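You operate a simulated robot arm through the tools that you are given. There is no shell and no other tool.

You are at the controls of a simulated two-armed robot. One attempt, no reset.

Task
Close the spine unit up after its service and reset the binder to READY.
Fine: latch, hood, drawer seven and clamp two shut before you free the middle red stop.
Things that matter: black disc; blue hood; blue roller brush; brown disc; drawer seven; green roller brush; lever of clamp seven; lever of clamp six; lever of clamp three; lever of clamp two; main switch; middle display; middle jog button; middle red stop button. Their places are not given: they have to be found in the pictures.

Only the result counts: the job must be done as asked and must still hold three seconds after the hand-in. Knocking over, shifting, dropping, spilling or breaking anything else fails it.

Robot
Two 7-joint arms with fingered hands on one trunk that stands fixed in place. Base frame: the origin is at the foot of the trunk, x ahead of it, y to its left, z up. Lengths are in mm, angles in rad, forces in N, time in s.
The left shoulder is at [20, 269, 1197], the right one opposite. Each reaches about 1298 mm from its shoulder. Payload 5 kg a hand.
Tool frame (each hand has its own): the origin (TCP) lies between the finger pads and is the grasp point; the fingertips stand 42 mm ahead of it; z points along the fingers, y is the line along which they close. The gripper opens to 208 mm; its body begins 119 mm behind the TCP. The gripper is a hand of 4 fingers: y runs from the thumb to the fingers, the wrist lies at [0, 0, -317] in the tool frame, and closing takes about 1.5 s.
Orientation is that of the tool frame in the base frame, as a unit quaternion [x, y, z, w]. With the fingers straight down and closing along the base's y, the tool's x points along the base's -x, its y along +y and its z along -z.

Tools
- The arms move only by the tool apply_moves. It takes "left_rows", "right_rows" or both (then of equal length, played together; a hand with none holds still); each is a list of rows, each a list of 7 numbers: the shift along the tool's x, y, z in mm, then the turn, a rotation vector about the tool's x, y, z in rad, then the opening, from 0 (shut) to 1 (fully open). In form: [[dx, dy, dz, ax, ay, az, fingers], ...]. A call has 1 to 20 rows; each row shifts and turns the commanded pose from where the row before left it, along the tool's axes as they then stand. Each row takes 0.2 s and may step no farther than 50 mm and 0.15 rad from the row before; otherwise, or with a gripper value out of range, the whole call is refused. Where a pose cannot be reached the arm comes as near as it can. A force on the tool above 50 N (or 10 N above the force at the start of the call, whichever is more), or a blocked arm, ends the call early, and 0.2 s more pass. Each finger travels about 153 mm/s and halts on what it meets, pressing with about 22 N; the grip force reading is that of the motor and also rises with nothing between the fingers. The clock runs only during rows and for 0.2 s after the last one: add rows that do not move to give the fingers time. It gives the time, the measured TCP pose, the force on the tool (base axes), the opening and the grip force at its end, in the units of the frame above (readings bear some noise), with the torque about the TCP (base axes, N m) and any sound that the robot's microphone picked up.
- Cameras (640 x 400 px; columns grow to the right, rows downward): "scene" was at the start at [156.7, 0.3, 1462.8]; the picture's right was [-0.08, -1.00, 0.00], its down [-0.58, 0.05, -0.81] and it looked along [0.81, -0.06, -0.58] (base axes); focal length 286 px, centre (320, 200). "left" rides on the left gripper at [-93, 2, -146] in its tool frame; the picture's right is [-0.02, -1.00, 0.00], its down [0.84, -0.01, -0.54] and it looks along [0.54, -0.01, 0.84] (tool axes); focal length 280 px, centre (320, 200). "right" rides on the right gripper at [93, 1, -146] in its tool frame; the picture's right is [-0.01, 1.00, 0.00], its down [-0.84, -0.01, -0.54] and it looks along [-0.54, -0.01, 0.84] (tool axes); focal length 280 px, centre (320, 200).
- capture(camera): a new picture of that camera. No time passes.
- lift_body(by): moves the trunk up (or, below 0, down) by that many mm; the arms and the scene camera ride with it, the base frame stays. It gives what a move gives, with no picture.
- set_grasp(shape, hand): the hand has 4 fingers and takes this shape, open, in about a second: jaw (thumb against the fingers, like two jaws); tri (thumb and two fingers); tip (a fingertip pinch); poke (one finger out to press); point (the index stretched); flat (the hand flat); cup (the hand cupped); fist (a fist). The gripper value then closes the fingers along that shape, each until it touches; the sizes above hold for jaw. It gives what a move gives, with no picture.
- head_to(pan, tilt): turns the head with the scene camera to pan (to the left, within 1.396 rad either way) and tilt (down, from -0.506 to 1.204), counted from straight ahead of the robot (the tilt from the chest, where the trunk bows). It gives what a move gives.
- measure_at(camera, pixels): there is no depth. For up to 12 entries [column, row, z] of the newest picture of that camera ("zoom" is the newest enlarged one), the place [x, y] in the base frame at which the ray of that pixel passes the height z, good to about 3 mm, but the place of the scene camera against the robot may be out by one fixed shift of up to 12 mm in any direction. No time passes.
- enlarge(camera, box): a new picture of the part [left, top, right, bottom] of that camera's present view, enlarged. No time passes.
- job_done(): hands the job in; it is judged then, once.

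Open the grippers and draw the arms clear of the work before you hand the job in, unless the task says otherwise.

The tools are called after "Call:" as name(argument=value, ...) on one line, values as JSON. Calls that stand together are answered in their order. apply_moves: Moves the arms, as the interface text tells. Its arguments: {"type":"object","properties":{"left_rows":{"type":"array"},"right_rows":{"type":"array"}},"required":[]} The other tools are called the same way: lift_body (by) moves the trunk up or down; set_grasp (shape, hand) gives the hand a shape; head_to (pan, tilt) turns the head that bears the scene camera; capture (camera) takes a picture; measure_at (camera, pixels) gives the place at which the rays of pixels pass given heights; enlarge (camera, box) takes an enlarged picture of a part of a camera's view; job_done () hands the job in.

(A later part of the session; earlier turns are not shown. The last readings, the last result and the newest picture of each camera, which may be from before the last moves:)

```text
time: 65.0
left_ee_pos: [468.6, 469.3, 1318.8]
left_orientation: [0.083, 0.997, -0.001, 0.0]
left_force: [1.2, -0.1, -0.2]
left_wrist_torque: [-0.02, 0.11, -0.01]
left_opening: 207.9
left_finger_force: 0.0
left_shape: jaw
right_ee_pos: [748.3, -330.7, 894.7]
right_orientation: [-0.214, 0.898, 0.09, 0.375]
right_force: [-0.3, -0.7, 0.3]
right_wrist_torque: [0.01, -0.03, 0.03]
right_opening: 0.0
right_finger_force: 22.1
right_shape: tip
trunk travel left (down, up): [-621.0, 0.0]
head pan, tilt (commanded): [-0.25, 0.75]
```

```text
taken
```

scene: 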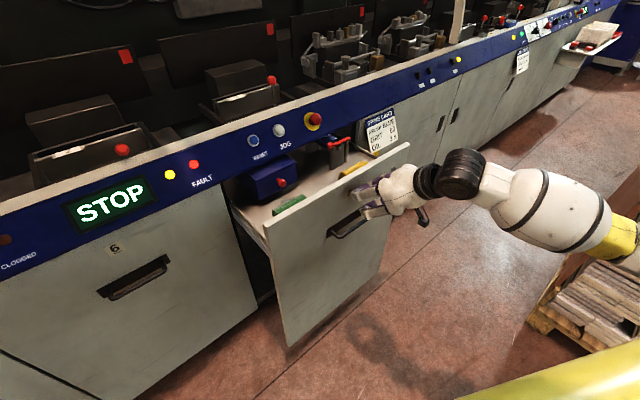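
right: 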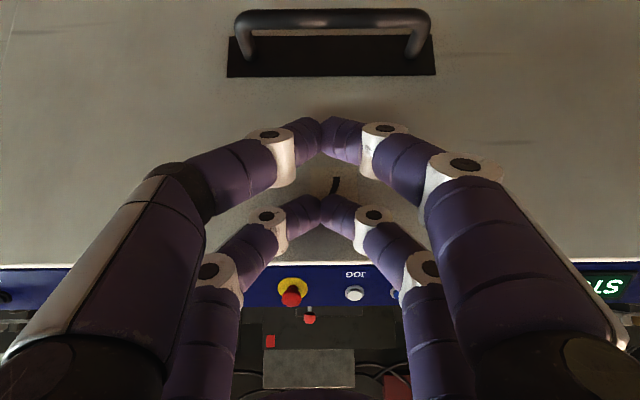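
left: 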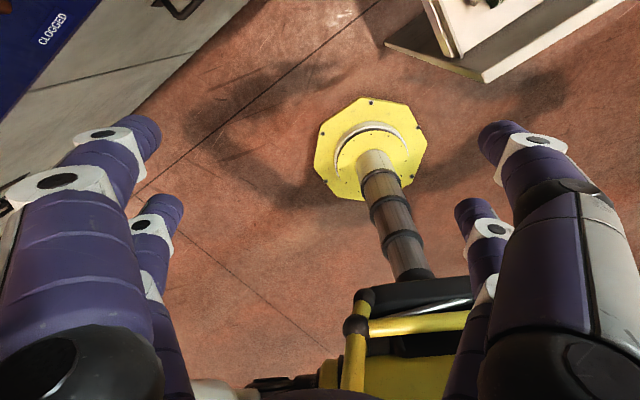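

The drawer is sliding in smoothly with negligible force. I continue another 150 mm.

Call:
apply_moves(right_rows=[[-20.5, 0, 22, 0, 0, 0, 0], [-20.5, 0, 22, 0, 0, 0, 0], [-20.5, 0, 22, 0, 0, 0, 0], [-20.5, 0, 22, 0, 0, 0, 0], [-21.2, 0, 21.2, 0, 0, 0, 0]])

Call:
capture(camera="scene")

Call:
enlarge(camera="scene", box=[220, 90, 440, 230])

```text
time: 66.2
left_ee_pos: [467.2, 467.6, 1318.8]
left_orientation: [0.083, 0.997, -0.001, 0.0]
left_force: [0.7, 0.6, 0.1]
left_wrist_torque: [-0.09, 0.02, -0.01]
left_opening: 208.1
left_finger_force: 0.0
left_shape: jaw
right_ee_pos: [879.0, -260.5, 891.0]
right_orientation: [-0.215, 0.898, 0.09, 0.374]
right_force: [0.6, 0.3, -1.1]
right_wrist_torque: [0.03, -0.02, -0.03]
right_opening: 0.0
right_finger_force: 22.0
right_shape: tip
trunk travel left (down, up): [-621.0, 0.0]
head pan, tilt (commanded): [-0.25, 0.75]
```

```text
taken
```

scene: 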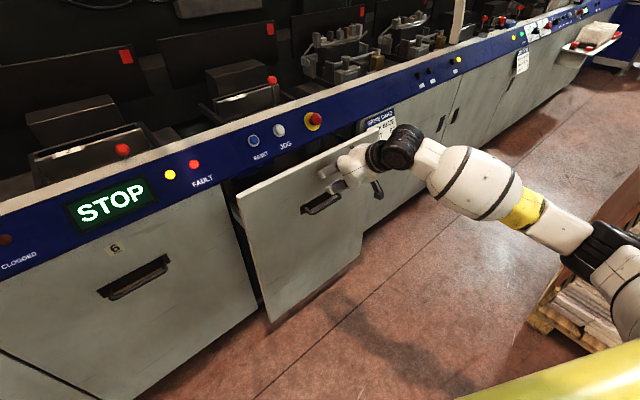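

```text
2.86 times, centred on (330, 160) of scene
```

zoom: 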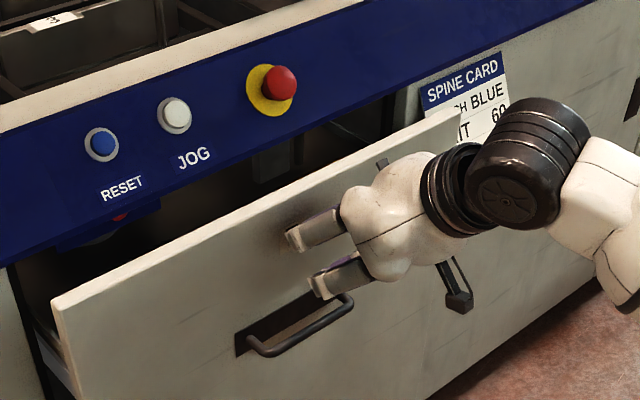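

About 130 mm remain. I continue pushing in 25 mm rows and watch for the stop.

Call:
apply_moves(right_rows=[[-17.7, 0, 17.7, 0, 0, 0, 0], [-17.7, 0, 17.7, 0, 0, 0, 0], [-17.7, 0, 17.7, 0, 0, 0, 0], [-17.7, 0, 17.7, 0, 0, 0, 0]])

Call:
enlarge(camera="scene", box=[220, 90, 440, 230])

```text
time: 67.2
left_ee_pos: [467.1, 468.4, 1318.4]
left_orientation: [0.082, 0.997, 0.0, -0.001]
left_force: [-0.1, 1.2, 0.8]
left_wrist_torque: [-0.13, 0.07, 0.02]
left_opening: 208.0
left_finger_force: 0.1
left_shape: jaw
right_ee_pos: [970.7, -215.8, 892.1]
right_orientation: [-0.215, 0.897, 0.09, 0.375]
right_force: [-0.3, 0.1, -1.4]
right_wrist_torque: [0.01, -0.06, 0.03]
right_opening: 0.1
right_finger_force: 21.7
right_shape: tip
trunk travel left (down, up): [-621.0, 0.0]
head pan, tilt (commanded): [-0.25, 0.75]
```

```text
2.86 times, centred on (330, 160) of scene
```

zoom: 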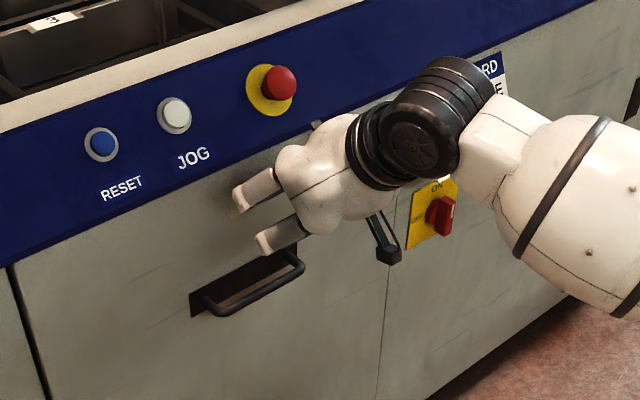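

The drawer face looks nearly flush. I push in small 8 mm steps until the force rises.

Call:
apply_moves(right_rows=[[-5.7, 0, 5.7, 0, 0, 0, 0], [-5.7, 0, 5.7, 0, 0, 0, 0], [-5.7, 0, 5.7, 0, 0, 0, 0], [-5.7, 0, 5.7, 0, 0, 0, 0], [0, 0, 0, 0, 0, 0, 0]])

Call:
enlarge(camera="scene", box=[180, 90, 440, 260])

```text
time: 68.1
left_ee_pos: [466.4, 465.3, 1320.4]
left_orientation: [0.084, 0.996, 0.0, 0.0]
left_force: [0.3, -0.2, 0.3]
left_wrist_torque: [0.0, 0.09, -0.02]
left_opening: 208.1
left_finger_force: 0.0
left_shape: jaw
right_ee_pos: [989.9, -208.4, 890.3]
right_orientation: [-0.214, 0.899, 0.089, 0.371]
right_force: [-38.6, -16.6, 11.2]
right_wrist_torque: [0.31, -0.14, 0.57]
right_opening: 0.0
right_finger_force: 22.4
right_shape: tip
trunk travel left (down, up): [-621.0, 0.0]
head pan, tilt (commanded): [-0.25, 0.75]
stopped in row 4 (right hand): the force on the tool passed its limit at 60 N (the readings are from after the stop); the commanded pose is now the measured one
```

```text
2.35 times, centred on (310, 175) of scene
```

zoom: 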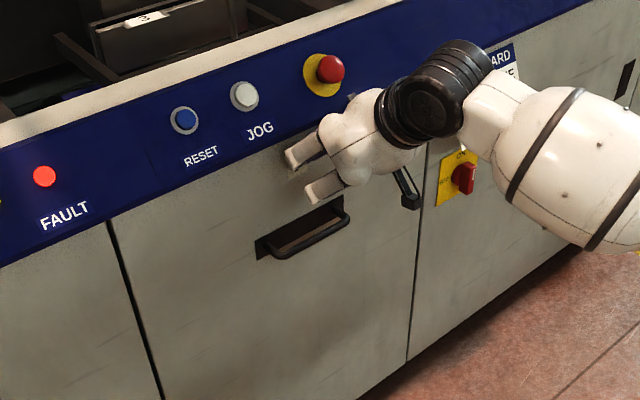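

The drawer hit its hard stop (60 N) and looks flush with drawer 6. I pull the right hand back from it.

Call:
apply_moves(right_rows=[[14.1, 0, -14.1, 0, 0, 0, 0], [21.2, 0, -21.2, 0, 0, 0, 0], [21.2, 0, -21.2, 0, 0, 0, 0], [21.2, 0, -21.2, 0, 0, 0, 0], [21.2, 0, -21.2, 0, 0, 0, 0], [21.2, 0, -21.2, 0, 0, 0, 0]])

Call:
head_to(pan=0.25, tilt=0.6)

Call:
capture(camera="scene")

```text
time: 69.5
left_ee_pos: [468.6, 466.9, 1319.5]
left_orientation: [0.083, 0.997, 0.0, 0.0]
left_force: [0.5, 0.0, -0.3]
left_wrist_torque: [0.02, 0.0, -0.01]
left_opening: 208.0
left_finger_force: 0.0
left_shape: jaw
right_ee_pos: [843.5, -282.9, 887.9]
right_orientation: [-0.214, 0.899, 0.09, 0.372]
right_force: [1.3, 0.2, -0.1]
right_wrist_torque: [0.01, 0.02, -0.02]
right_opening: 0.0
right_finger_force: 21.8
right_shape: tip
trunk travel left (down, up): [-621.0, 0.0]
head pan, tilt (commanded): [-0.25, 0.75]
```

```text
time: 70.4
left_ee_pos: [467.9, 467.8, 1318.6]
left_orientation: [0.082, 0.997, -0.001, -0.001]
left_force: [-0.4, 0.7, -0.5]
left_wrist_torque: [-0.04, 0.05, 0.0]
left_opening: 207.8
left_finger_force: 0.1
left_shape: jaw
right_ee_pos: [842.8, -281.6, 888.9]
right_orientation: [-0.215, 0.899, 0.09, 0.372]
right_force: [-0.8, 0.4, 0.7]
right_wrist_torque: [-0.04, 0.0, -0.04]
right_opening: 0.0
right_finger_force: 22.2
right_shape: tip
trunk travel left (down, up): [-621.0, 0.0]
head pan, tilt (commanded): [0.25, 0.6]
```

```text
taken
```

scene: 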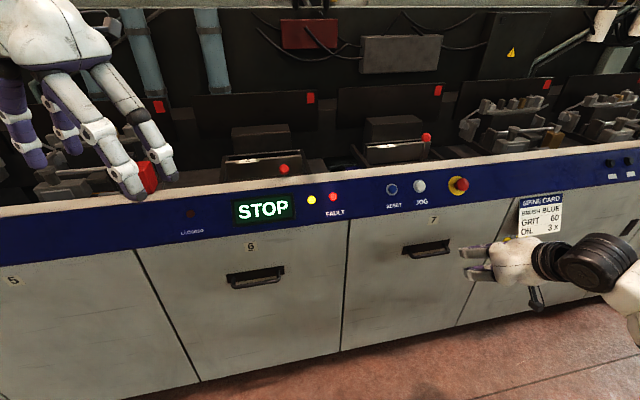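

Drawer 7 is flush. Now clamp two: I enlarge its box with the lever ball at (284,169) and compare with clamp 3 at (426,137).

Call:
enlarge(camera="scene", box=[210, 120, 330, 195])

Call:
measure_at(camera="zoom", pixels=[[395, 262, 1050], [395, 262, 1100], [330, 180, 1050], [330, 180, 1100]])

Call:
enlarge(camera="scene", box=[350, 100, 470, 175])

Call:
measure_at(camera="zoom", pixels=[[405, 197, 1050], [405, 197, 1100], [405, 197, 1150]])

```text
5.33 times, centred on (270, 158) of scene
```

zoom: 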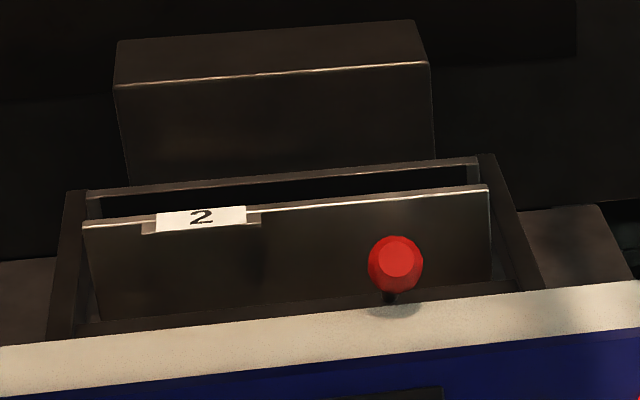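

```text
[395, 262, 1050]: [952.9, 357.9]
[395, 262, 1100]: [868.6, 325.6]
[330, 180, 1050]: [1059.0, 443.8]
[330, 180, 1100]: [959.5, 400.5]
```

```text
5.33 times, centred on (410, 138) of scene
```

zoom: 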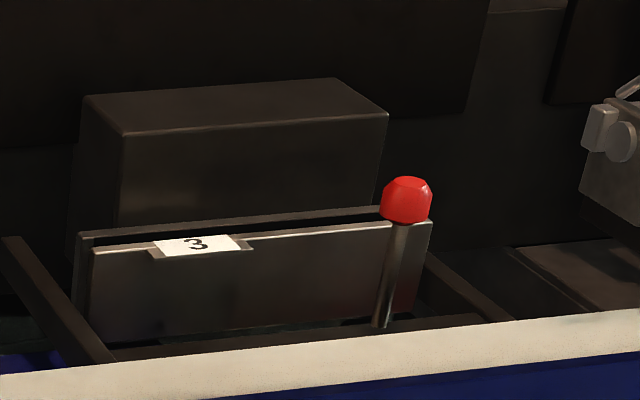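

```text
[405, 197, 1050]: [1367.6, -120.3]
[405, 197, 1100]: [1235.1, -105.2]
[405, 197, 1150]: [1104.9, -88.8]
```

Clamp 2's lever leans forward (ball near n≈996,u≈117,z≈1055) while clamp 3's is upright, so its ball must be pushed back to upright. I bring the left hand, yawed to the machine and fingers closed, to a point in front of and above the ball.

Call:
apply_moves(left_rows=[[0, 0, 0, 0, 0, -0.127, 0], [0, 0, 0, 0, 0, -0.127, 0], [0, 0, 0, 0, 0, -0.127, 0], [0, 0, 0, 0, 0, -0.127, 0], [0, 0, 0, 0, 0, -0.127, 0], [-27.7, -32.3, 15.9, 0, 0, 0, 0], [-27.7, -32.3, 15.9, 0, 0, 0, 0], [-27.7, -32.3, 15.9, 0, 0, 0, 0], [-27.7, -32.3, 15.9, 0, 0, 0, 0], [-27.7, -32.3, 15.9, 0, 0, 0, 0], [-27.7, -32.3, 15.9, 0, 0, 0, 0], [-27.7, -32.3, 15.9, 0, 0, 0, 0], [-27.7, -32.3, 10, 0, 0, 0, 0], [-27.7, -32.3, 10, 0, 0, 0, 0], [-27.7, -32.3, 10, 0, 0, 0, 0], [0, 0, 0, 0, 0, 0, 0]])

Call:
capture(camera="scene")

Call:
capture(camera="left")

```text
time: 73.8
left_ee_pos: [862.0, 302.7, 1178.7]
left_orientation: [-0.233, 0.972, -0.001, 0.0]
left_force: [-0.5, 0.1, 0.2]
left_wrist_torque: [-0.12, -0.03, -0.01]
left_opening: 0.1
left_finger_force: 22.3
left_shape: jaw
right_ee_pos: [844.5, -279.6, 888.7]
right_orientation: [-0.216, 0.899, 0.09, 0.371]
right_force: [-0.3, 0.2, 0.1]
right_wrist_torque: [-0.08, 0.01, -0.04]
right_opening: 0.0
right_finger_force: 21.9
right_shape: tip
trunk travel left (down, up): [-621.0, 0.0]
head pan, tilt (commanded): [0.25, 0.6]
```

```text
taken
```

scene: 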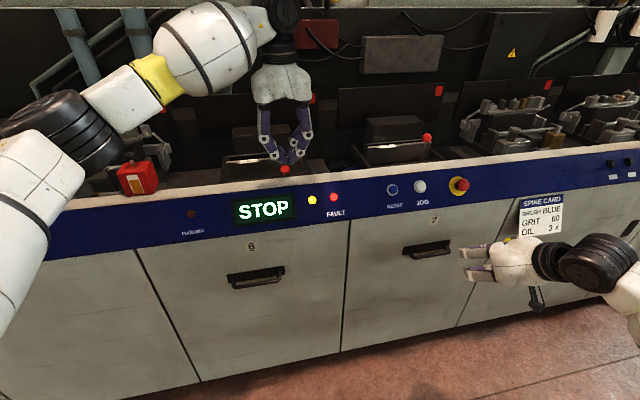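

```text
taken
```

left: 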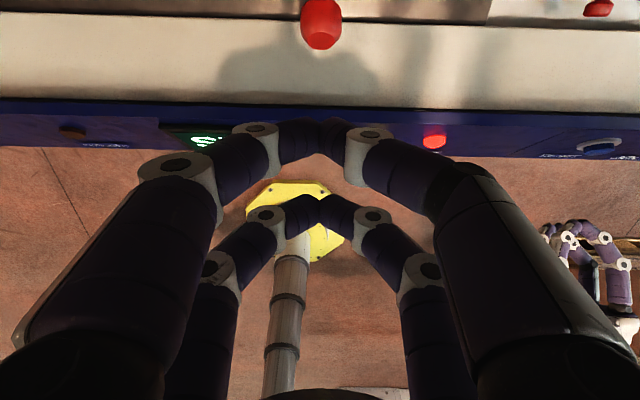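

The left camera looks back over its fingers: the ball is at (321,25) and the rail top strip spans rows 28–100. I measure them.

Call:
measure_at(camera="left", pixels=[[321, 22, 1045], [321, 22, 1055], [321, 22, 1065], [321, 28, 1040], [321, 102, 1040], [321, 28, 1050], [321, 102, 1050], [433, 141, 1000], [600, 147, 1000]])

Call:
enlarge(camera="left", box=[240, 0, 400, 100])

Call:
enlarge(camera="scene", box=[220, 90, 350, 200])

```text
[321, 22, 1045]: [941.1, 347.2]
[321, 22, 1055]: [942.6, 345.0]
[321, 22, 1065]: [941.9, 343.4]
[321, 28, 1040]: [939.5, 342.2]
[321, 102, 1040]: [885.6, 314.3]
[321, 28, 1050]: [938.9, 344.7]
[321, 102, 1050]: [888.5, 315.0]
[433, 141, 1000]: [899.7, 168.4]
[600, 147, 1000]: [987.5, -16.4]
```

```text
4.00 times, centred on (320, 50) of left
```

zoom: 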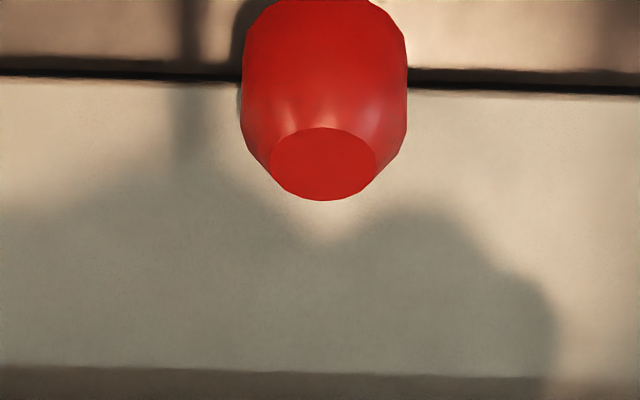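

```text
3.64 times, centred on (285, 145) of scene
```

zoom: 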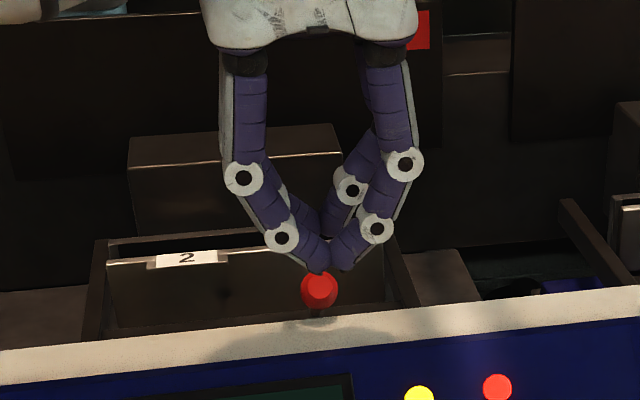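

The ball is at (942,345): n≈996, u≈118, directly ahead of my closed fingers (u≈119). I lower the tips to about z≈1050, in front of the ball, above the rail top.

Call:
apply_moves(left_rows=[[0, 0, 30, 0, 0, 0, 0], [0, 0, 30, 0, 0, 0, 0], [0, 0, 22, 0, 0, 0, 0], [0, 0, 0, 0, 0, 0, 0]])

Call:
capture(camera="left")

Call:
enlarge(camera="scene", box=[220, 110, 350, 210])

```text
time: 74.8
left_ee_pos: [862.5, 303.2, 1095.3]
left_orientation: [-0.233, 0.973, -0.001, 0.0]
left_force: [0.2, -0.2, 0.1]
left_wrist_torque: [0.03, -0.05, 0.0]
left_opening: 0.1
left_finger_force: 21.8
left_shape: jaw
right_ee_pos: [843.6, -282.2, 889.7]
right_orientation: [-0.214, 0.899, 0.09, 0.371]
right_force: [0.1, -0.4, 1.2]
right_wrist_torque: [0.02, 0.01, -0.02]
right_opening: 0.0
right_finger_force: 22.3
right_shape: tip
trunk travel left (down, up): [-621.0, 0.0]
head pan, tilt (commanded): [0.25, 0.6]
```

```text
taken
```

left: 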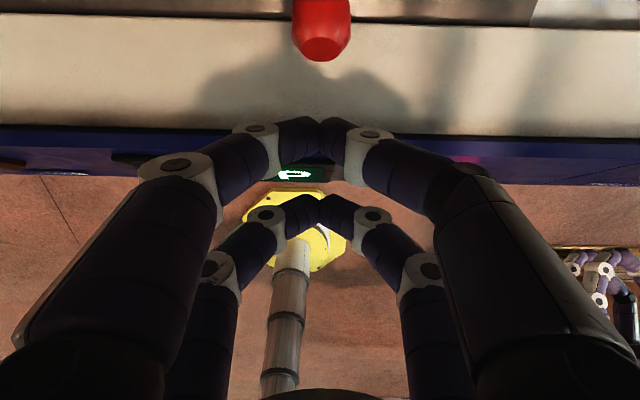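

```text
4.00 times, centred on (285, 160) of scene
```

zoom: 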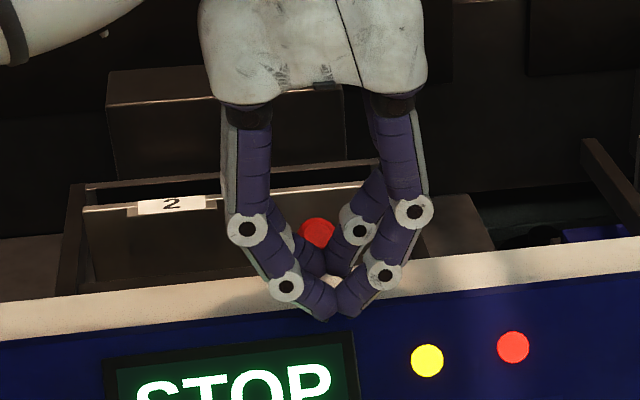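

Fingers are in front of the ball. I push toward +n in 12 mm steps with a slight rise, watching the force.

Call:
apply_moves(left_rows=[[-12, 0, 0, 0, 0, 0, 0], [-12, 0, 0, 0, 0, 0, 0], [-12, 0, -3, 0, 0, 0, 0], [-12, 0, -4, 0, 0, 0, 0], [0, 0, 0, 0, 0, 0, 0]])

Call:
capture(camera="left")

Call:
enlarge(camera="scene", box=[220, 110, 350, 210])

```text
time: 76.0
left_ee_pos: [900.9, 325.6, 1106.1]
left_orientation: [-0.233, 0.973, -0.001, 0.0]
left_force: [-15.0, -2.0, 9.4]
left_wrist_torque: [0.11, 0.38, 0.3]
left_opening: 0.1
left_finger_force: 21.8
left_shape: jaw
right_ee_pos: [842.8, -282.4, 889.3]
right_orientation: [-0.214, 0.899, 0.09, 0.373]
right_force: [0.9, -0.1, 0.1]
right_wrist_torque: [-0.02, -0.01, 0.01]
right_opening: 0.1
right_finger_force: 21.8
right_shape: tip
trunk travel left (down, up): [-621.0, 0.0]
head pan, tilt (commanded): [0.25, 0.6]
```

```text
taken
```

left: 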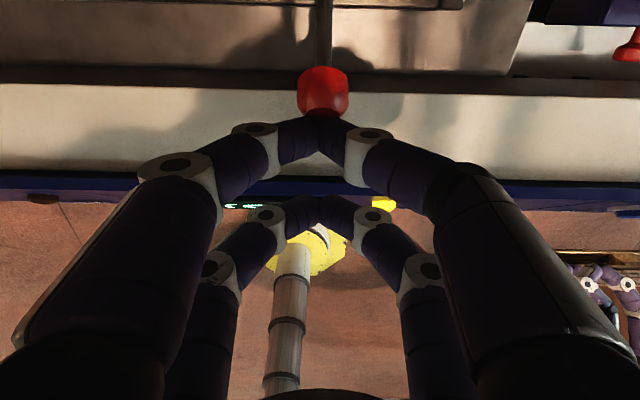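

```text
4.00 times, centred on (285, 160) of scene
```

zoom: 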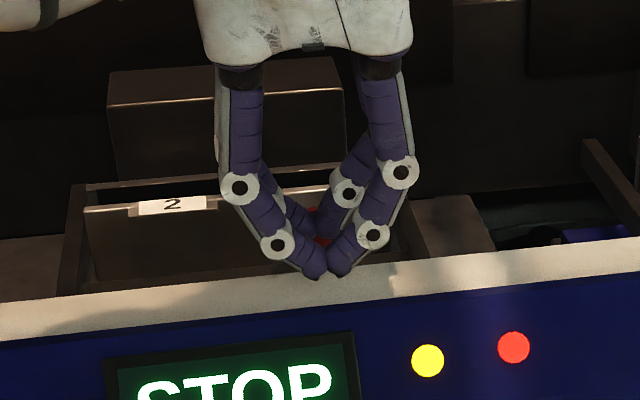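

The ball resists a pure push (15 N with little motion) since the lever leans about 50°. I'll pinch the ball instead, as with the hood: back off, open, straddle the ball with the far pair.

Call:
apply_moves(left_rows=[[20, 0, 0, 0, 0, 0, 0], [0, 0, 0, 0, 0, 0, 0.38], [0, 0, 0, 0, 0, 0, 0.38], [0, 0, 0, 0, 0, 0, 0.38], [0, 0, 0, 0, 0, 0, 0.38], [-16, 0, 5, 0, 0, 0, 0.38], [-16, 0, 6, 0, 0, 0, 0.38], [0, 0, 0, 0, 0, 0, 0.38]])

Call:
capture(camera="left")

Call:
enlarge(camera="scene", box=[220, 110, 350, 210])

```text
time: 77.8
left_ee_pos: [915.5, 331.5, 1094.2]
left_orientation: [-0.232, 0.973, 0.001, 0.0]
left_force: [-0.1, 0.2, 0.0]
left_wrist_torque: [0.01, 0.01, 0.02]
left_opening: 78.6
left_finger_force: 0.0
left_shape: jaw
right_ee_pos: [843.0, -282.1, 888.5]
right_orientation: [-0.215, 0.899, 0.09, 0.371]
right_force: [-0.1, 0.1, 1.2]
right_wrist_torque: [-0.01, 0.02, 0.01]
right_opening: 0.0
right_finger_force: 22.2
right_shape: tip
trunk travel left (down, up): [-621.0, 0.0]
head pan, tilt (commanded): [0.25, 0.6]
```

```text
taken
```

left: 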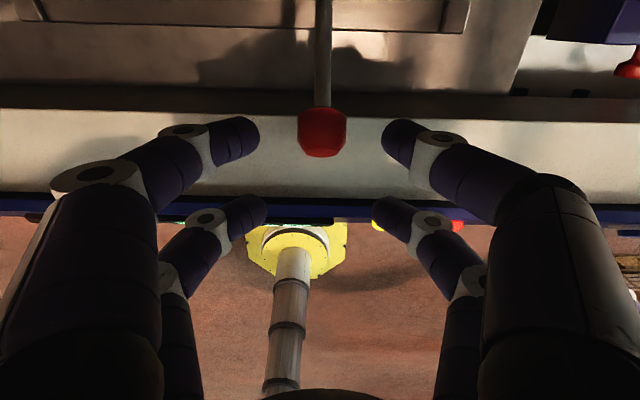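

```text
4.00 times, centred on (285, 160) of scene
```

zoom: 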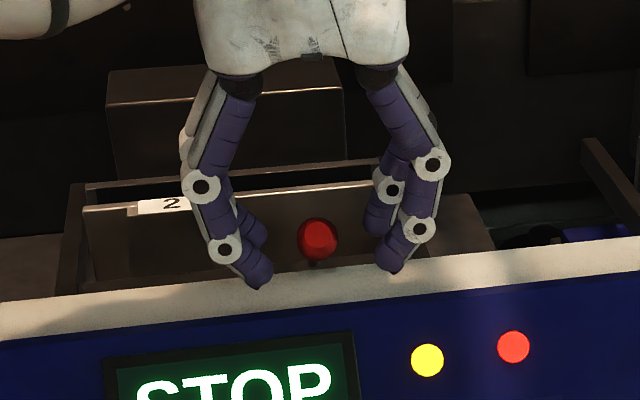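

The ball (322,132) now sits between the far pair's tips. I lower 8 mm and close on it.

Call:
apply_moves(left_rows=[[0, 0, 8, 0, 0, 0, 0.38], [0, 0, 0, 0, 0, 0, 0], [0, 0, 0, 0, 0, 0, 0], [0, 0, 0, 0, 0, 0, 0], [0, 0, 0, 0, 0, 0, 0], [0, 0, 0, 0, 0, 0, 0]])

Call:
capture(camera="left")

Call:
enlarge(camera="left", box=[240, 80, 400, 180])

```text
time: 79.2
left_ee_pos: [915.1, 332.4, 1086.1]
left_orientation: [-0.233, 0.973, 0.0, 0.0]
left_force: [0.6, 1.1, -1.9]
left_wrist_torque: [0.01, 0.01, 0.02]
left_opening: 16.0
left_finger_force: 21.7
left_shape: jaw
right_ee_pos: [842.2, -280.1, 888.7]
right_orientation: [-0.214, 0.899, 0.089, 0.371]
right_force: [-0.7, -0.6, 0.8]
right_wrist_torque: [0.01, 0.01, 0.02]
right_opening: 0.0
right_finger_force: 22.0
right_shape: tip
trunk travel left (down, up): [-621.0, 0.0]
head pan, tilt (commanded): [0.25, 0.6]
```

```text
taken
```

left: 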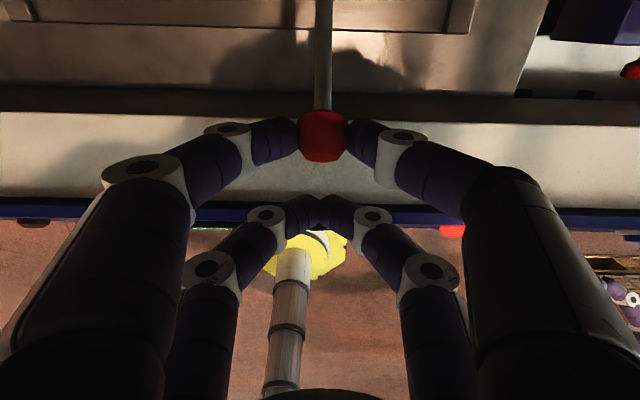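

```text
4.00 times, centred on (320, 130) of left
```

zoom: 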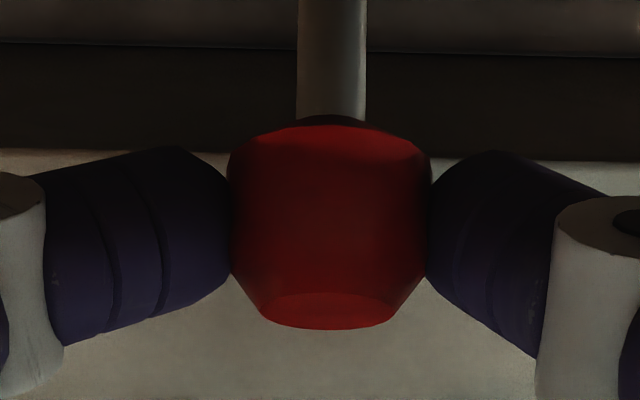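

The far pair holds the ball firmly. I now move it along the lever's arc (estimated pivot n≈1067, z≈1002), starting with about 20°.

Call:
apply_moves(left_rows=[[-9.6, 0, -11.4, 0, 0, 0, 0], [-11.6, 0, -9.7, 0, 0, 0, 0], [0, 0, 0, 0, 0, 0, 0]])

Call:
capture(camera="left")

Call:
enlarge(camera="scene", box=[220, 110, 350, 210])

```text
time: 80.0
left_ee_pos: [934.1, 342.3, 1104.6]
left_orientation: [-0.233, 0.973, 0.0, -0.001]
left_force: [0.6, 1.0, -7.1]
left_wrist_torque: [-0.07, 0.3, -0.01]
left_opening: 15.8
left_finger_force: 22.4
left_shape: jaw
right_ee_pos: [843.4, -282.2, 888.2]
right_orientation: [-0.215, 0.899, 0.09, 0.371]
right_force: [0.6, 0.3, -0.5]
right_wrist_torque: [0.0, 0.04, 0.05]
right_opening: 0.0
right_finger_force: 21.9
right_shape: tip
trunk travel left (down, up): [-621.0, 0.0]
head pan, tilt (commanded): [0.25, 0.6]
```

```text
taken
```

left: 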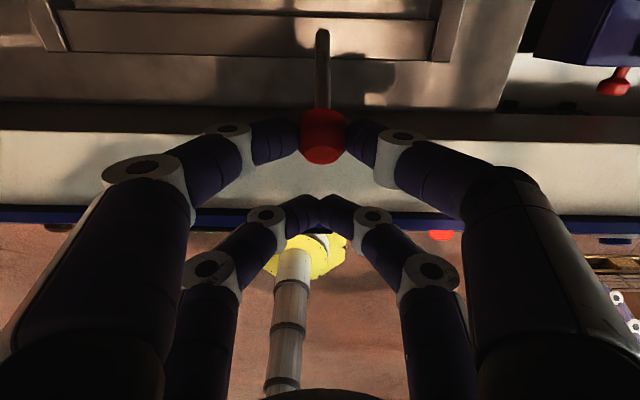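

```text
4.00 times, centred on (285, 160) of scene
```

zoom: 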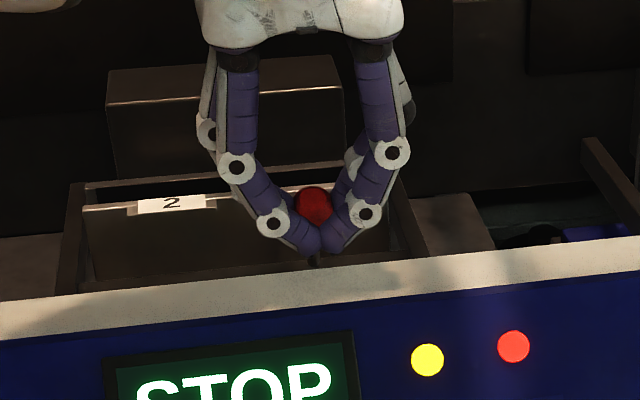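

The lever follows with a small −7 N downward pull (slightly too high). I continue with a bit less rise.

Call:
apply_moves(left_rows=[[-13, 0, -4.5, 0, 0, 0, 0], [-14, 0, -3.5, 0, 0, 0, 0], [0, 0, 0, 0, 0, 0, 0]])

Call:
capture(camera="left")

Call:
enlarge(camera="scene", box=[220, 110, 350, 210])

```text
time: 80.8
left_ee_pos: [957.6, 352.8, 1115.4]
left_orientation: [-0.233, 0.973, -0.001, 0.0]
left_force: [-2.5, -0.5, 3.0]
left_wrist_torque: [-0.03, 0.12, 0.02]
left_opening: 15.9
left_finger_force: 22.2
left_shape: jaw
right_ee_pos: [843.2, -282.1, 888.9]
right_orientation: [-0.214, 0.899, 0.09, 0.371]
right_force: [-0.3, -0.3, -0.3]
right_wrist_torque: [0.05, -0.01, -0.01]
right_opening: 0.0
right_finger_force: 22.3
right_shape: tip
trunk travel left (down, up): [-621.0, 0.0]
head pan, tilt (commanded): [0.25, 0.6]
```

```text
taken
```

left: 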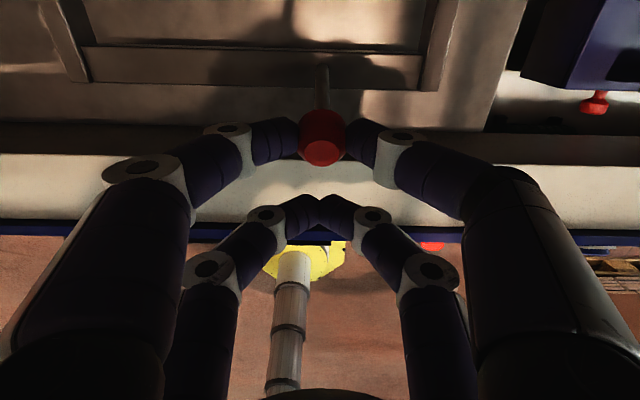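

```text
4.00 times, centred on (285, 160) of scene
```

zoom: 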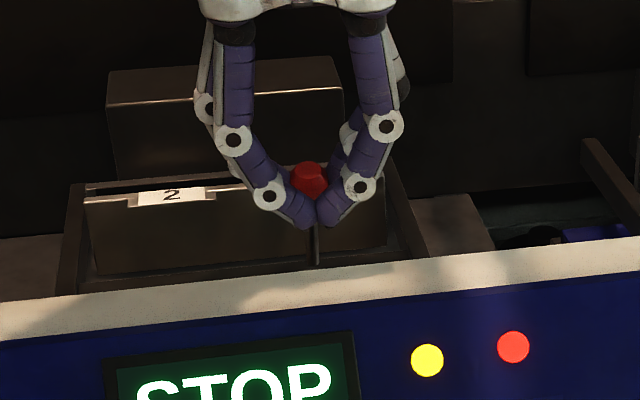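

The lever is close to upright and the clamp's plate is closing. I move the remaining ~22 mm and a bit more to feel the end stop.

Call:
apply_moves(left_rows=[[-11, 0, -2, 0, 0, 0, 0], [-11, 0, -0.7, 0, 0, 0, 0], [0, 0, 0, 0, 0, 0, 0]])

Call:
enlarge(camera="scene", box=[220, 110, 350, 210])

```text
time: 81.6
left_ee_pos: [976.1, 362.6, 1117.9]
left_orientation: [-0.232, 0.973, -0.001, 0.001]
left_force: [0.7, -1.9, 15.3]
left_wrist_torque: [-0.02, -0.23, -0.06]
left_opening: 16.4
left_finger_force: 22.0
left_shape: jaw
right_ee_pos: [843.2, -282.2, 889.1]
right_orientation: [-0.214, 0.899, 0.09, 0.372]
right_force: [-0.2, 0.7, -0.1]
right_wrist_torque: [0.0, -0.02, 0.01]
right_opening: 0.3
right_finger_force: 22.2
right_shape: tip
trunk travel left (down, up): [-621.0, 0.0]
head pan, tilt (commanded): [0.25, 0.6]
```

```text
4.00 times, centred on (285, 160) of scene
```

zoom: 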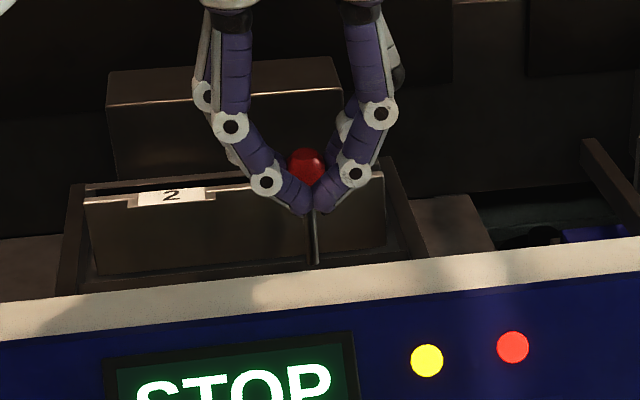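

Force is +15 N upward (slightly low), none in n yet. I raise 3 mm and continue 10 mm inward.

Call:
apply_moves(left_rows=[[-3, 0, -3.5, 0, 0, 0, 0], [-5, 0, -0.5, 0, 0, 0, 0], [-4, 0, 0, 0, 0, 0, 0], [0, 0, 0, 0, 0, 0, 0]])

Call:
enlarge(camera="scene", box=[220, 110, 350, 210])

Call:
capture(camera="left")

```text
time: 82.6
left_ee_pos: [982.5, 368.3, 1119.8]
left_orientation: [-0.233, 0.973, -0.001, 0.0]
left_force: [2.4, -6.0, 1.3]
left_wrist_torque: [-0.36, 0.02, -0.16]
left_opening: 16.6
left_finger_force: 21.9
left_shape: jaw
left hand out of reach, approached as far as the arm can: row 3
right_ee_pos: [843.0, -282.4, 888.1]
right_orientation: [-0.214, 0.899, 0.089, 0.372]
right_force: [-0.1, 0.3, 0.2]
right_wrist_torque: [-0.06, -0.01, -0.1]
right_opening: 0.0
right_finger_force: 22.2
right_shape: tip
trunk travel left (down, up): [-621.0, 0.0]
head pan, tilt (commanded): [0.25, 0.6]
```

```text
4.00 times, centred on (285, 160) of scene
```

zoom: 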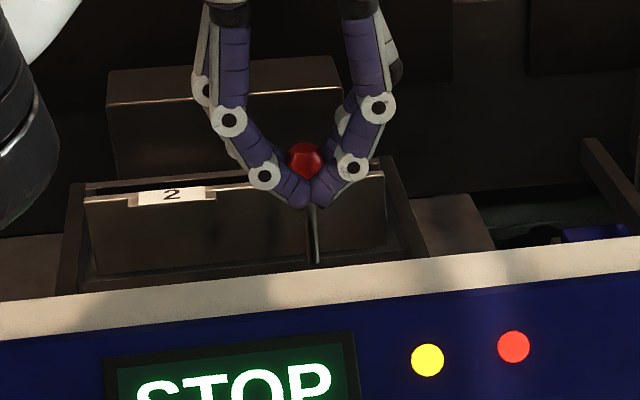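

```text
taken
```

left: 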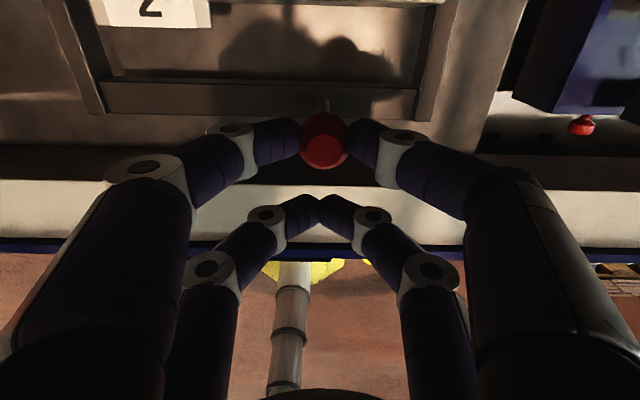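

The arm ran out of reach (hand pointing straight down), with the lever almost upright. I'll release, lift clear, and pitch the hand 45° forward so I can push the ball the last bit with better reach.

Call:
apply_moves(left_rows=[[0, 0, 0, 0, 0, 0, 0.38], [0, 0, 0, 0, 0, 0, 0.38], [0, 0, 0, 0, 0, 0, 0.38], [10, 0, -30, 0, 0, 0, 0.38], [20, 0, -30, 0, 0, 0, 0.38], [30, 0, -20, 0, 0, 0, 0.38], [40, 0, 0, 0, 0, 0, 0.38]])

Call:
enlarge(camera="scene", box=[220, 110, 350, 210])

Call:
enlarge(camera="scene", box=[350, 90, 480, 190])

```text
time: 84.2
left_ee_pos: [954.7, 318.3, 1218.5]
left_orientation: [-0.232, 0.973, 0.001, -0.002]
left_force: [-0.2, -0.8, -0.6]
left_wrist_torque: [0.06, 0.02, 0.0]
left_opening: 78.5
left_finger_force: 0.0
left_shape: jaw
left hand out of reach, approached as far as the arm can: row 5, 6, 7
right_ee_pos: [843.1, -282.2, 887.7]
right_orientation: [-0.215, 0.899, 0.091, 0.371]
right_force: [0.7, -1.0, 0.5]
right_wrist_torque: [0.08, -0.02, 0.02]
right_opening: 0.2
right_finger_force: 22.2
right_shape: tip
trunk travel left (down, up): [-621.0, 0.0]
head pan, tilt (commanded): [0.25, 0.6]
```

```text
4.00 times, centred on (285, 160) of scene
```

zoom: 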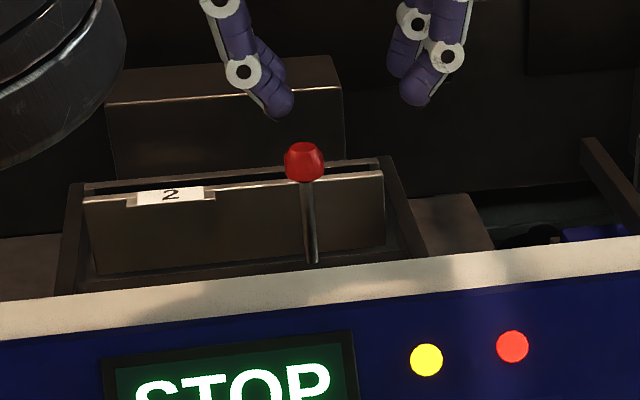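

```text
4.00 times, centred on (415, 140) of scene
```

zoom: 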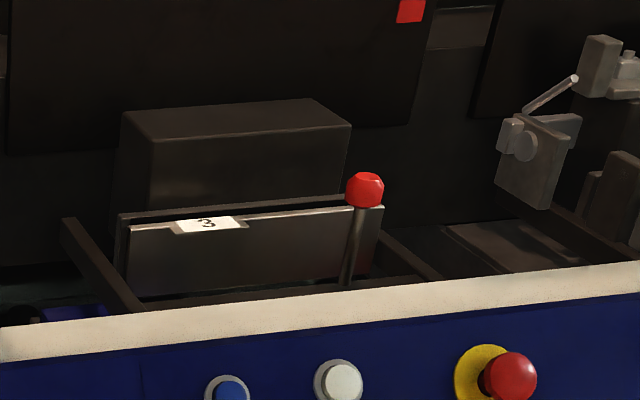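

The lever stays put on release. Comparing with clamp 3 (ball 17 px above its plate edge), clamp 2's ball looks maybe a few degrees short. I look with the left camera to measure.

Call:
capture(camera="left")

Call:
measure_at(camera="scene", pixels=[[281.3, 150.5, 1090], [281.3, 150.5, 1100], [427.5, 137.5, 1090], [427.5, 137.5, 1100]])

```text
taken
```

left: 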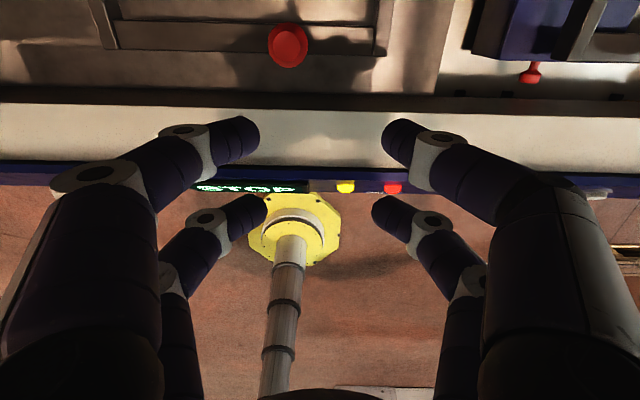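

```text
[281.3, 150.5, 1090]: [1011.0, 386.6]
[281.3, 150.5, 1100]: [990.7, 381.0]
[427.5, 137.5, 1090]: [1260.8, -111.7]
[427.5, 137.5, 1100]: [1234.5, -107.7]
```

At equal height ball 2 (n≈1076) matches ball 3 (n≈1074), so the lever is essentially upright. To be certain I'll pitch the hand and press the ball gently back against its stop.

Call:
measure_at(camera="left", pixels=[[288, 45, 1085], [288, 45, 1095], [288, 45, 1105]])

Call:
apply_moves(left_rows=[[30, 15, 0, 0, 0, 0, 0], [0, 0, 0, 0, -0.15, 0, 0], [0, 0, 0, 0, -0.15, 0, 0], [0, 0, 0, 0, -0.15, 0, 0], [0, 0, 0, 0, -0.15, 0, 0], [0, 0, 0, 0, -0.15, 0, 0], [0, 0, 0, 0, -0.035, 0, 0], [0, 0, 0, 0, 0, 0, 0]])

Call:
capture(camera="left")

```text
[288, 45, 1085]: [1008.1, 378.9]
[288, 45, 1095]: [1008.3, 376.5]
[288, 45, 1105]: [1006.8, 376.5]
```

```text
time: 86.0
left_ee_pos: [1123.6, 298.3, 1280.6]
left_orientation: [-0.221, 0.917, 0.081, 0.322]
left_force: [0.8, 0.4, -0.9]
left_wrist_torque: [0.08, -0.02, 0.05]
left_opening: 0.2
left_finger_force: 21.6
left_shape: jaw
left hand out of reach, approached as far as the arm can: row 1, 2, 3, 4, 5, 6, 7
right_ee_pos: [843.3, -282.0, 887.6]
right_orientation: [-0.215, 0.899, 0.09, 0.371]
right_force: [1.5, -1.0, -0.9]
right_wrist_torque: [0.0, -0.02, 0.04]
right_opening: 0.1
right_finger_force: 22.3
right_shape: tip
trunk travel left (down, up): [-621.0, 0.0]
head pan, tilt (commanded): [0.25, 0.6]
```

```text
taken
```

left: 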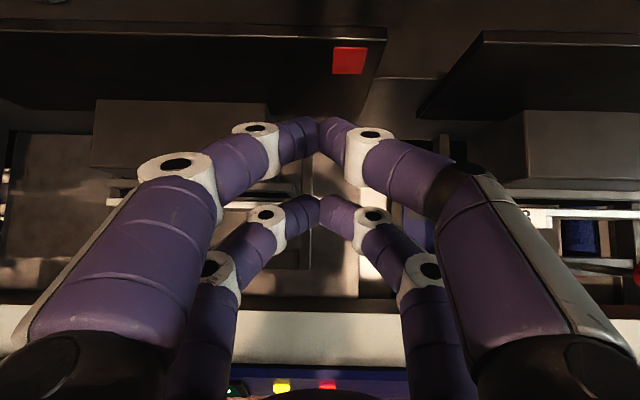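

The unreachable rows let the hand swing forward and up to n≈1137, z≈1281. I immediately draw it straight back toward the robot.

Call:
apply_moves(left_rows=[[29.6, 0, -22.9, 0, 0, 0, 0], [29.6, 0, -22.9, 0, 0, 0, 0], [29.6, 0, -22.9, 0, 0, 0, 0], [29.6, 0, -22.9, 0, 0, 0, 0], [0, 0, 0, 0, 0, 0, 0]])

Call:
capture(camera="scene")

Call:
capture(camera="left")

```text
time: 87.2
left_ee_pos: [1018.9, 231.0, 1286.2]
left_orientation: [-0.221, 0.918, 0.078, 0.321]
left_force: [0.9, 2.4, -2.8]
left_wrist_torque: [-0.06, -0.12, -0.09]
left_opening: 0.2
left_finger_force: 21.3
left_shape: jaw
left hand out of reach, approached as far as the arm can: row 1, 2
right_ee_pos: [844.4, -280.6, 888.4]
right_orientation: [-0.215, 0.899, 0.089, 0.37]
right_force: [0.1, 2.1, 1.3]
right_wrist_torque: [-0.31, 0.12, -0.2]
right_opening: 0.0
right_finger_force: 21.9
right_shape: tip
trunk travel left (down, up): [-621.0, 0.0]
head pan, tilt (commanded): [0.25, 0.6]
```

```text
taken
```

scene: 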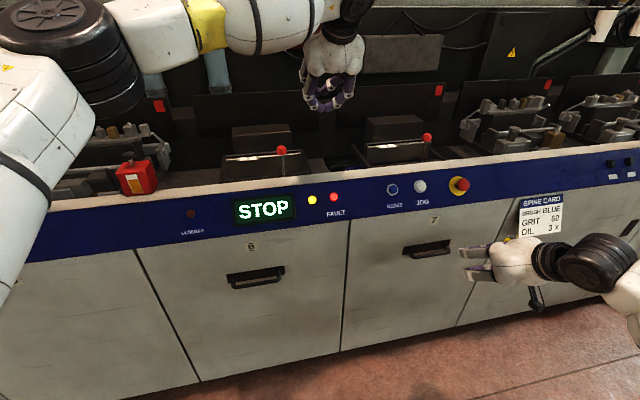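

```text
taken
```

left: 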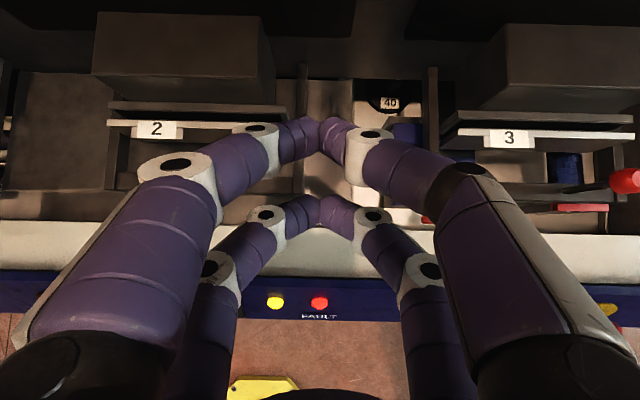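

The hand is back in a clear spot with a good view of both clamps (2 at (155,130), 3 at (510,138)). I enlarge them to compare.

Call:
enlarge(camera="left", box=[80, 70, 300, 210])

Call:
enlarge(camera="left", box=[420, 70, 640, 210])

Call:
enlarge(camera="scene", box=[210, 110, 330, 200])

Call:
enlarge(camera="scene", box=[350, 100, 470, 190])

```text
2.86 times, centred on (190, 140) of left
```

zoom: 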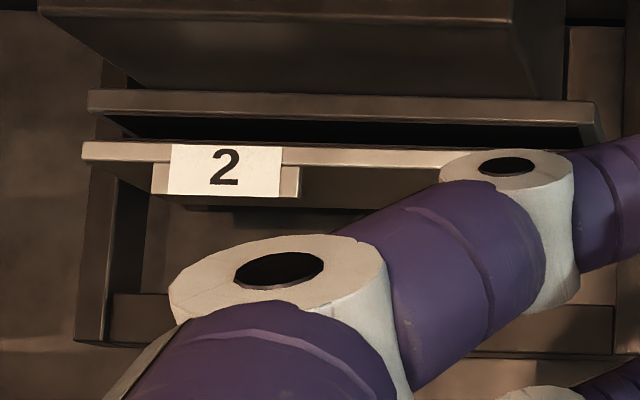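

```text
2.86 times, centred on (530, 140) of left
```

zoom: 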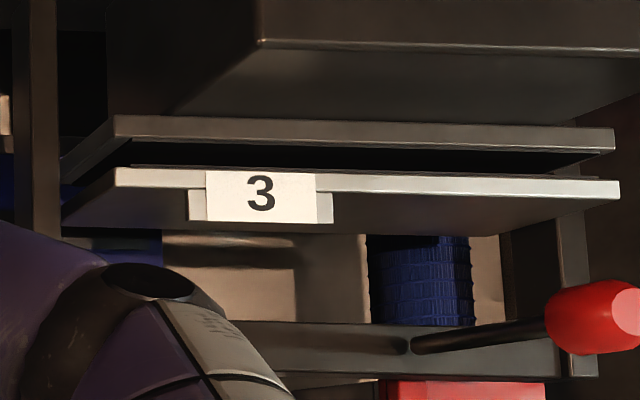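

```text
4.44 times, centred on (270, 155) of scene
```

zoom: 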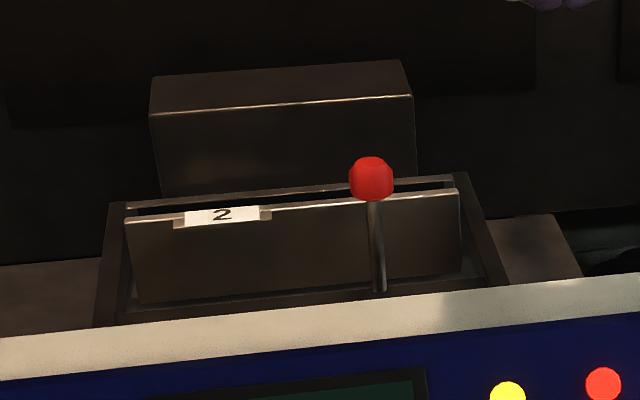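

```text
4.44 times, centred on (410, 145) of scene
```

zoom: 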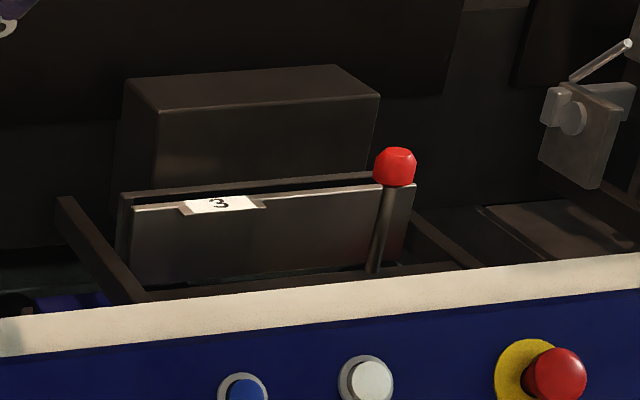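

Seen from above, clamp 2's jaw gap matches clamp 3's, so it is shut. As a check I'll bring the pitched hand in front of the ball and press it gently to confirm the stop.

Call:
apply_moves(left_rows=[[12.4, 33.7, -9.6, 0, 0, 0, 0], [12.4, 33.7, -9.6, 0, 0, 0, 0], [12.4, 33.7, -9.6, 0, 0, 0, 0], [12.4, 33.7, -9.6, 0, 0, 0, 0], [21.7, 0, 28.1, 0, 0, 0, 0], [21.7, 0, 28.1, 0, 0, 0, 0], [21.7, 0, 28.1, 0, 0, 0, 0], [0, 0, 0, 0, 0, 0, 0]])

Call:
capture(camera="left")

Call:
enlarge(camera="scene", box=[200, 90, 340, 200])

```text
time: 89.0
left_ee_pos: [897.6, 321.5, 1183.4]
left_orientation: [-0.219, 0.917, 0.078, 0.324]
left_force: [-1.2, -0.7, 1.2]
left_wrist_torque: [-0.01, 0.0, -0.01]
left_opening: 0.1
left_finger_force: 21.8
left_shape: jaw
right_ee_pos: [842.9, -281.9, 888.3]
right_orientation: [-0.214, 0.899, 0.089, 0.372]
right_force: [-0.4, -1.2, 0.8]
right_wrist_torque: [-0.02, 0.0, -0.01]
right_opening: 0.0
right_finger_force: 21.5
right_shape: tip
trunk travel left (down, up): [-621.0, 0.0]
head pan, tilt (commanded): [0.25, 0.6]
```

```text
taken
```

left: 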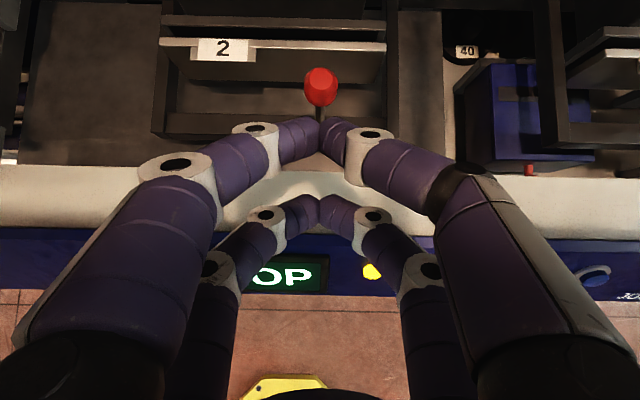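

```text
3.64 times, centred on (270, 145) of scene
```

zoom: 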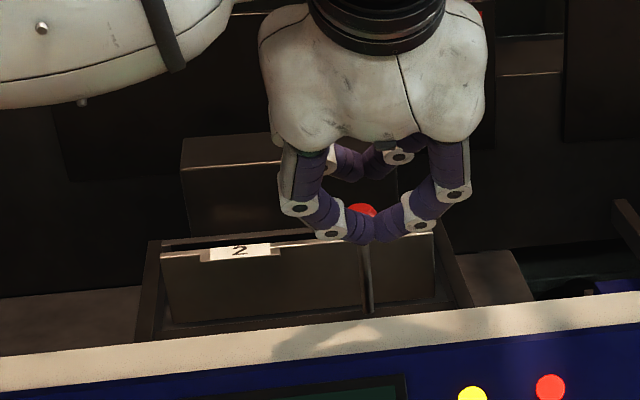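

The ball (320,87) is straight ahead of the fingers. I lower to its height, still about 20 mm short of it.

Call:
apply_moves(left_rows=[[11, 0, 23, 0, 0, 0, 0], [11, 0, 23, 0, 0, 0, 0], [11, 0, 23, 0, 0, 0, 0], [0, 0, 0, 0, 0, 0, 0]])

Call:
capture(camera="left")

Call:
enlarge(camera="scene", box=[200, 90, 340, 200])

```text
time: 90.0
left_ee_pos: [915.3, 327.6, 1109.3]
left_orientation: [-0.221, 0.917, 0.08, 0.324]
left_force: [-0.7, 0.2, -0.3]
left_wrist_torque: [-0.02, 0.02, -0.03]
left_opening: 0.1
left_finger_force: 21.6
left_shape: jaw
right_ee_pos: [843.0, -281.7, 889.7]
right_orientation: [-0.215, 0.899, 0.09, 0.371]
right_force: [0.6, -0.5, 0.6]
right_wrist_torque: [0.02, 0.01, -0.01]
right_opening: 0.0
right_finger_force: 22.2
right_shape: tip
trunk travel left (down, up): [-621.0, 0.0]
head pan, tilt (commanded): [0.25, 0.6]
```

```text
taken
```

left: 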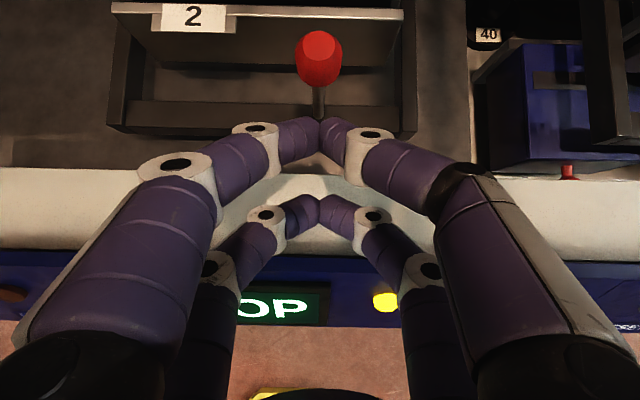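

```text
3.64 times, centred on (270, 145) of scene
```

zoom: 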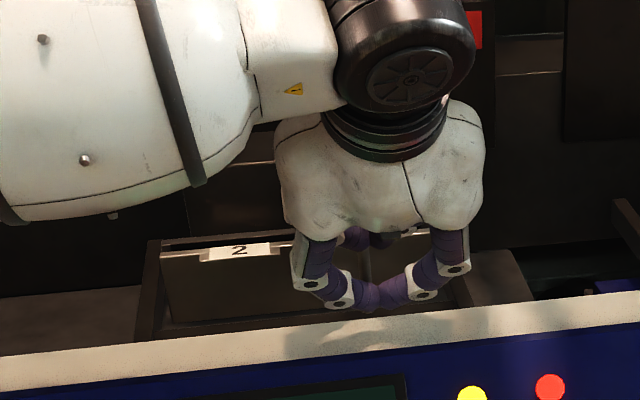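

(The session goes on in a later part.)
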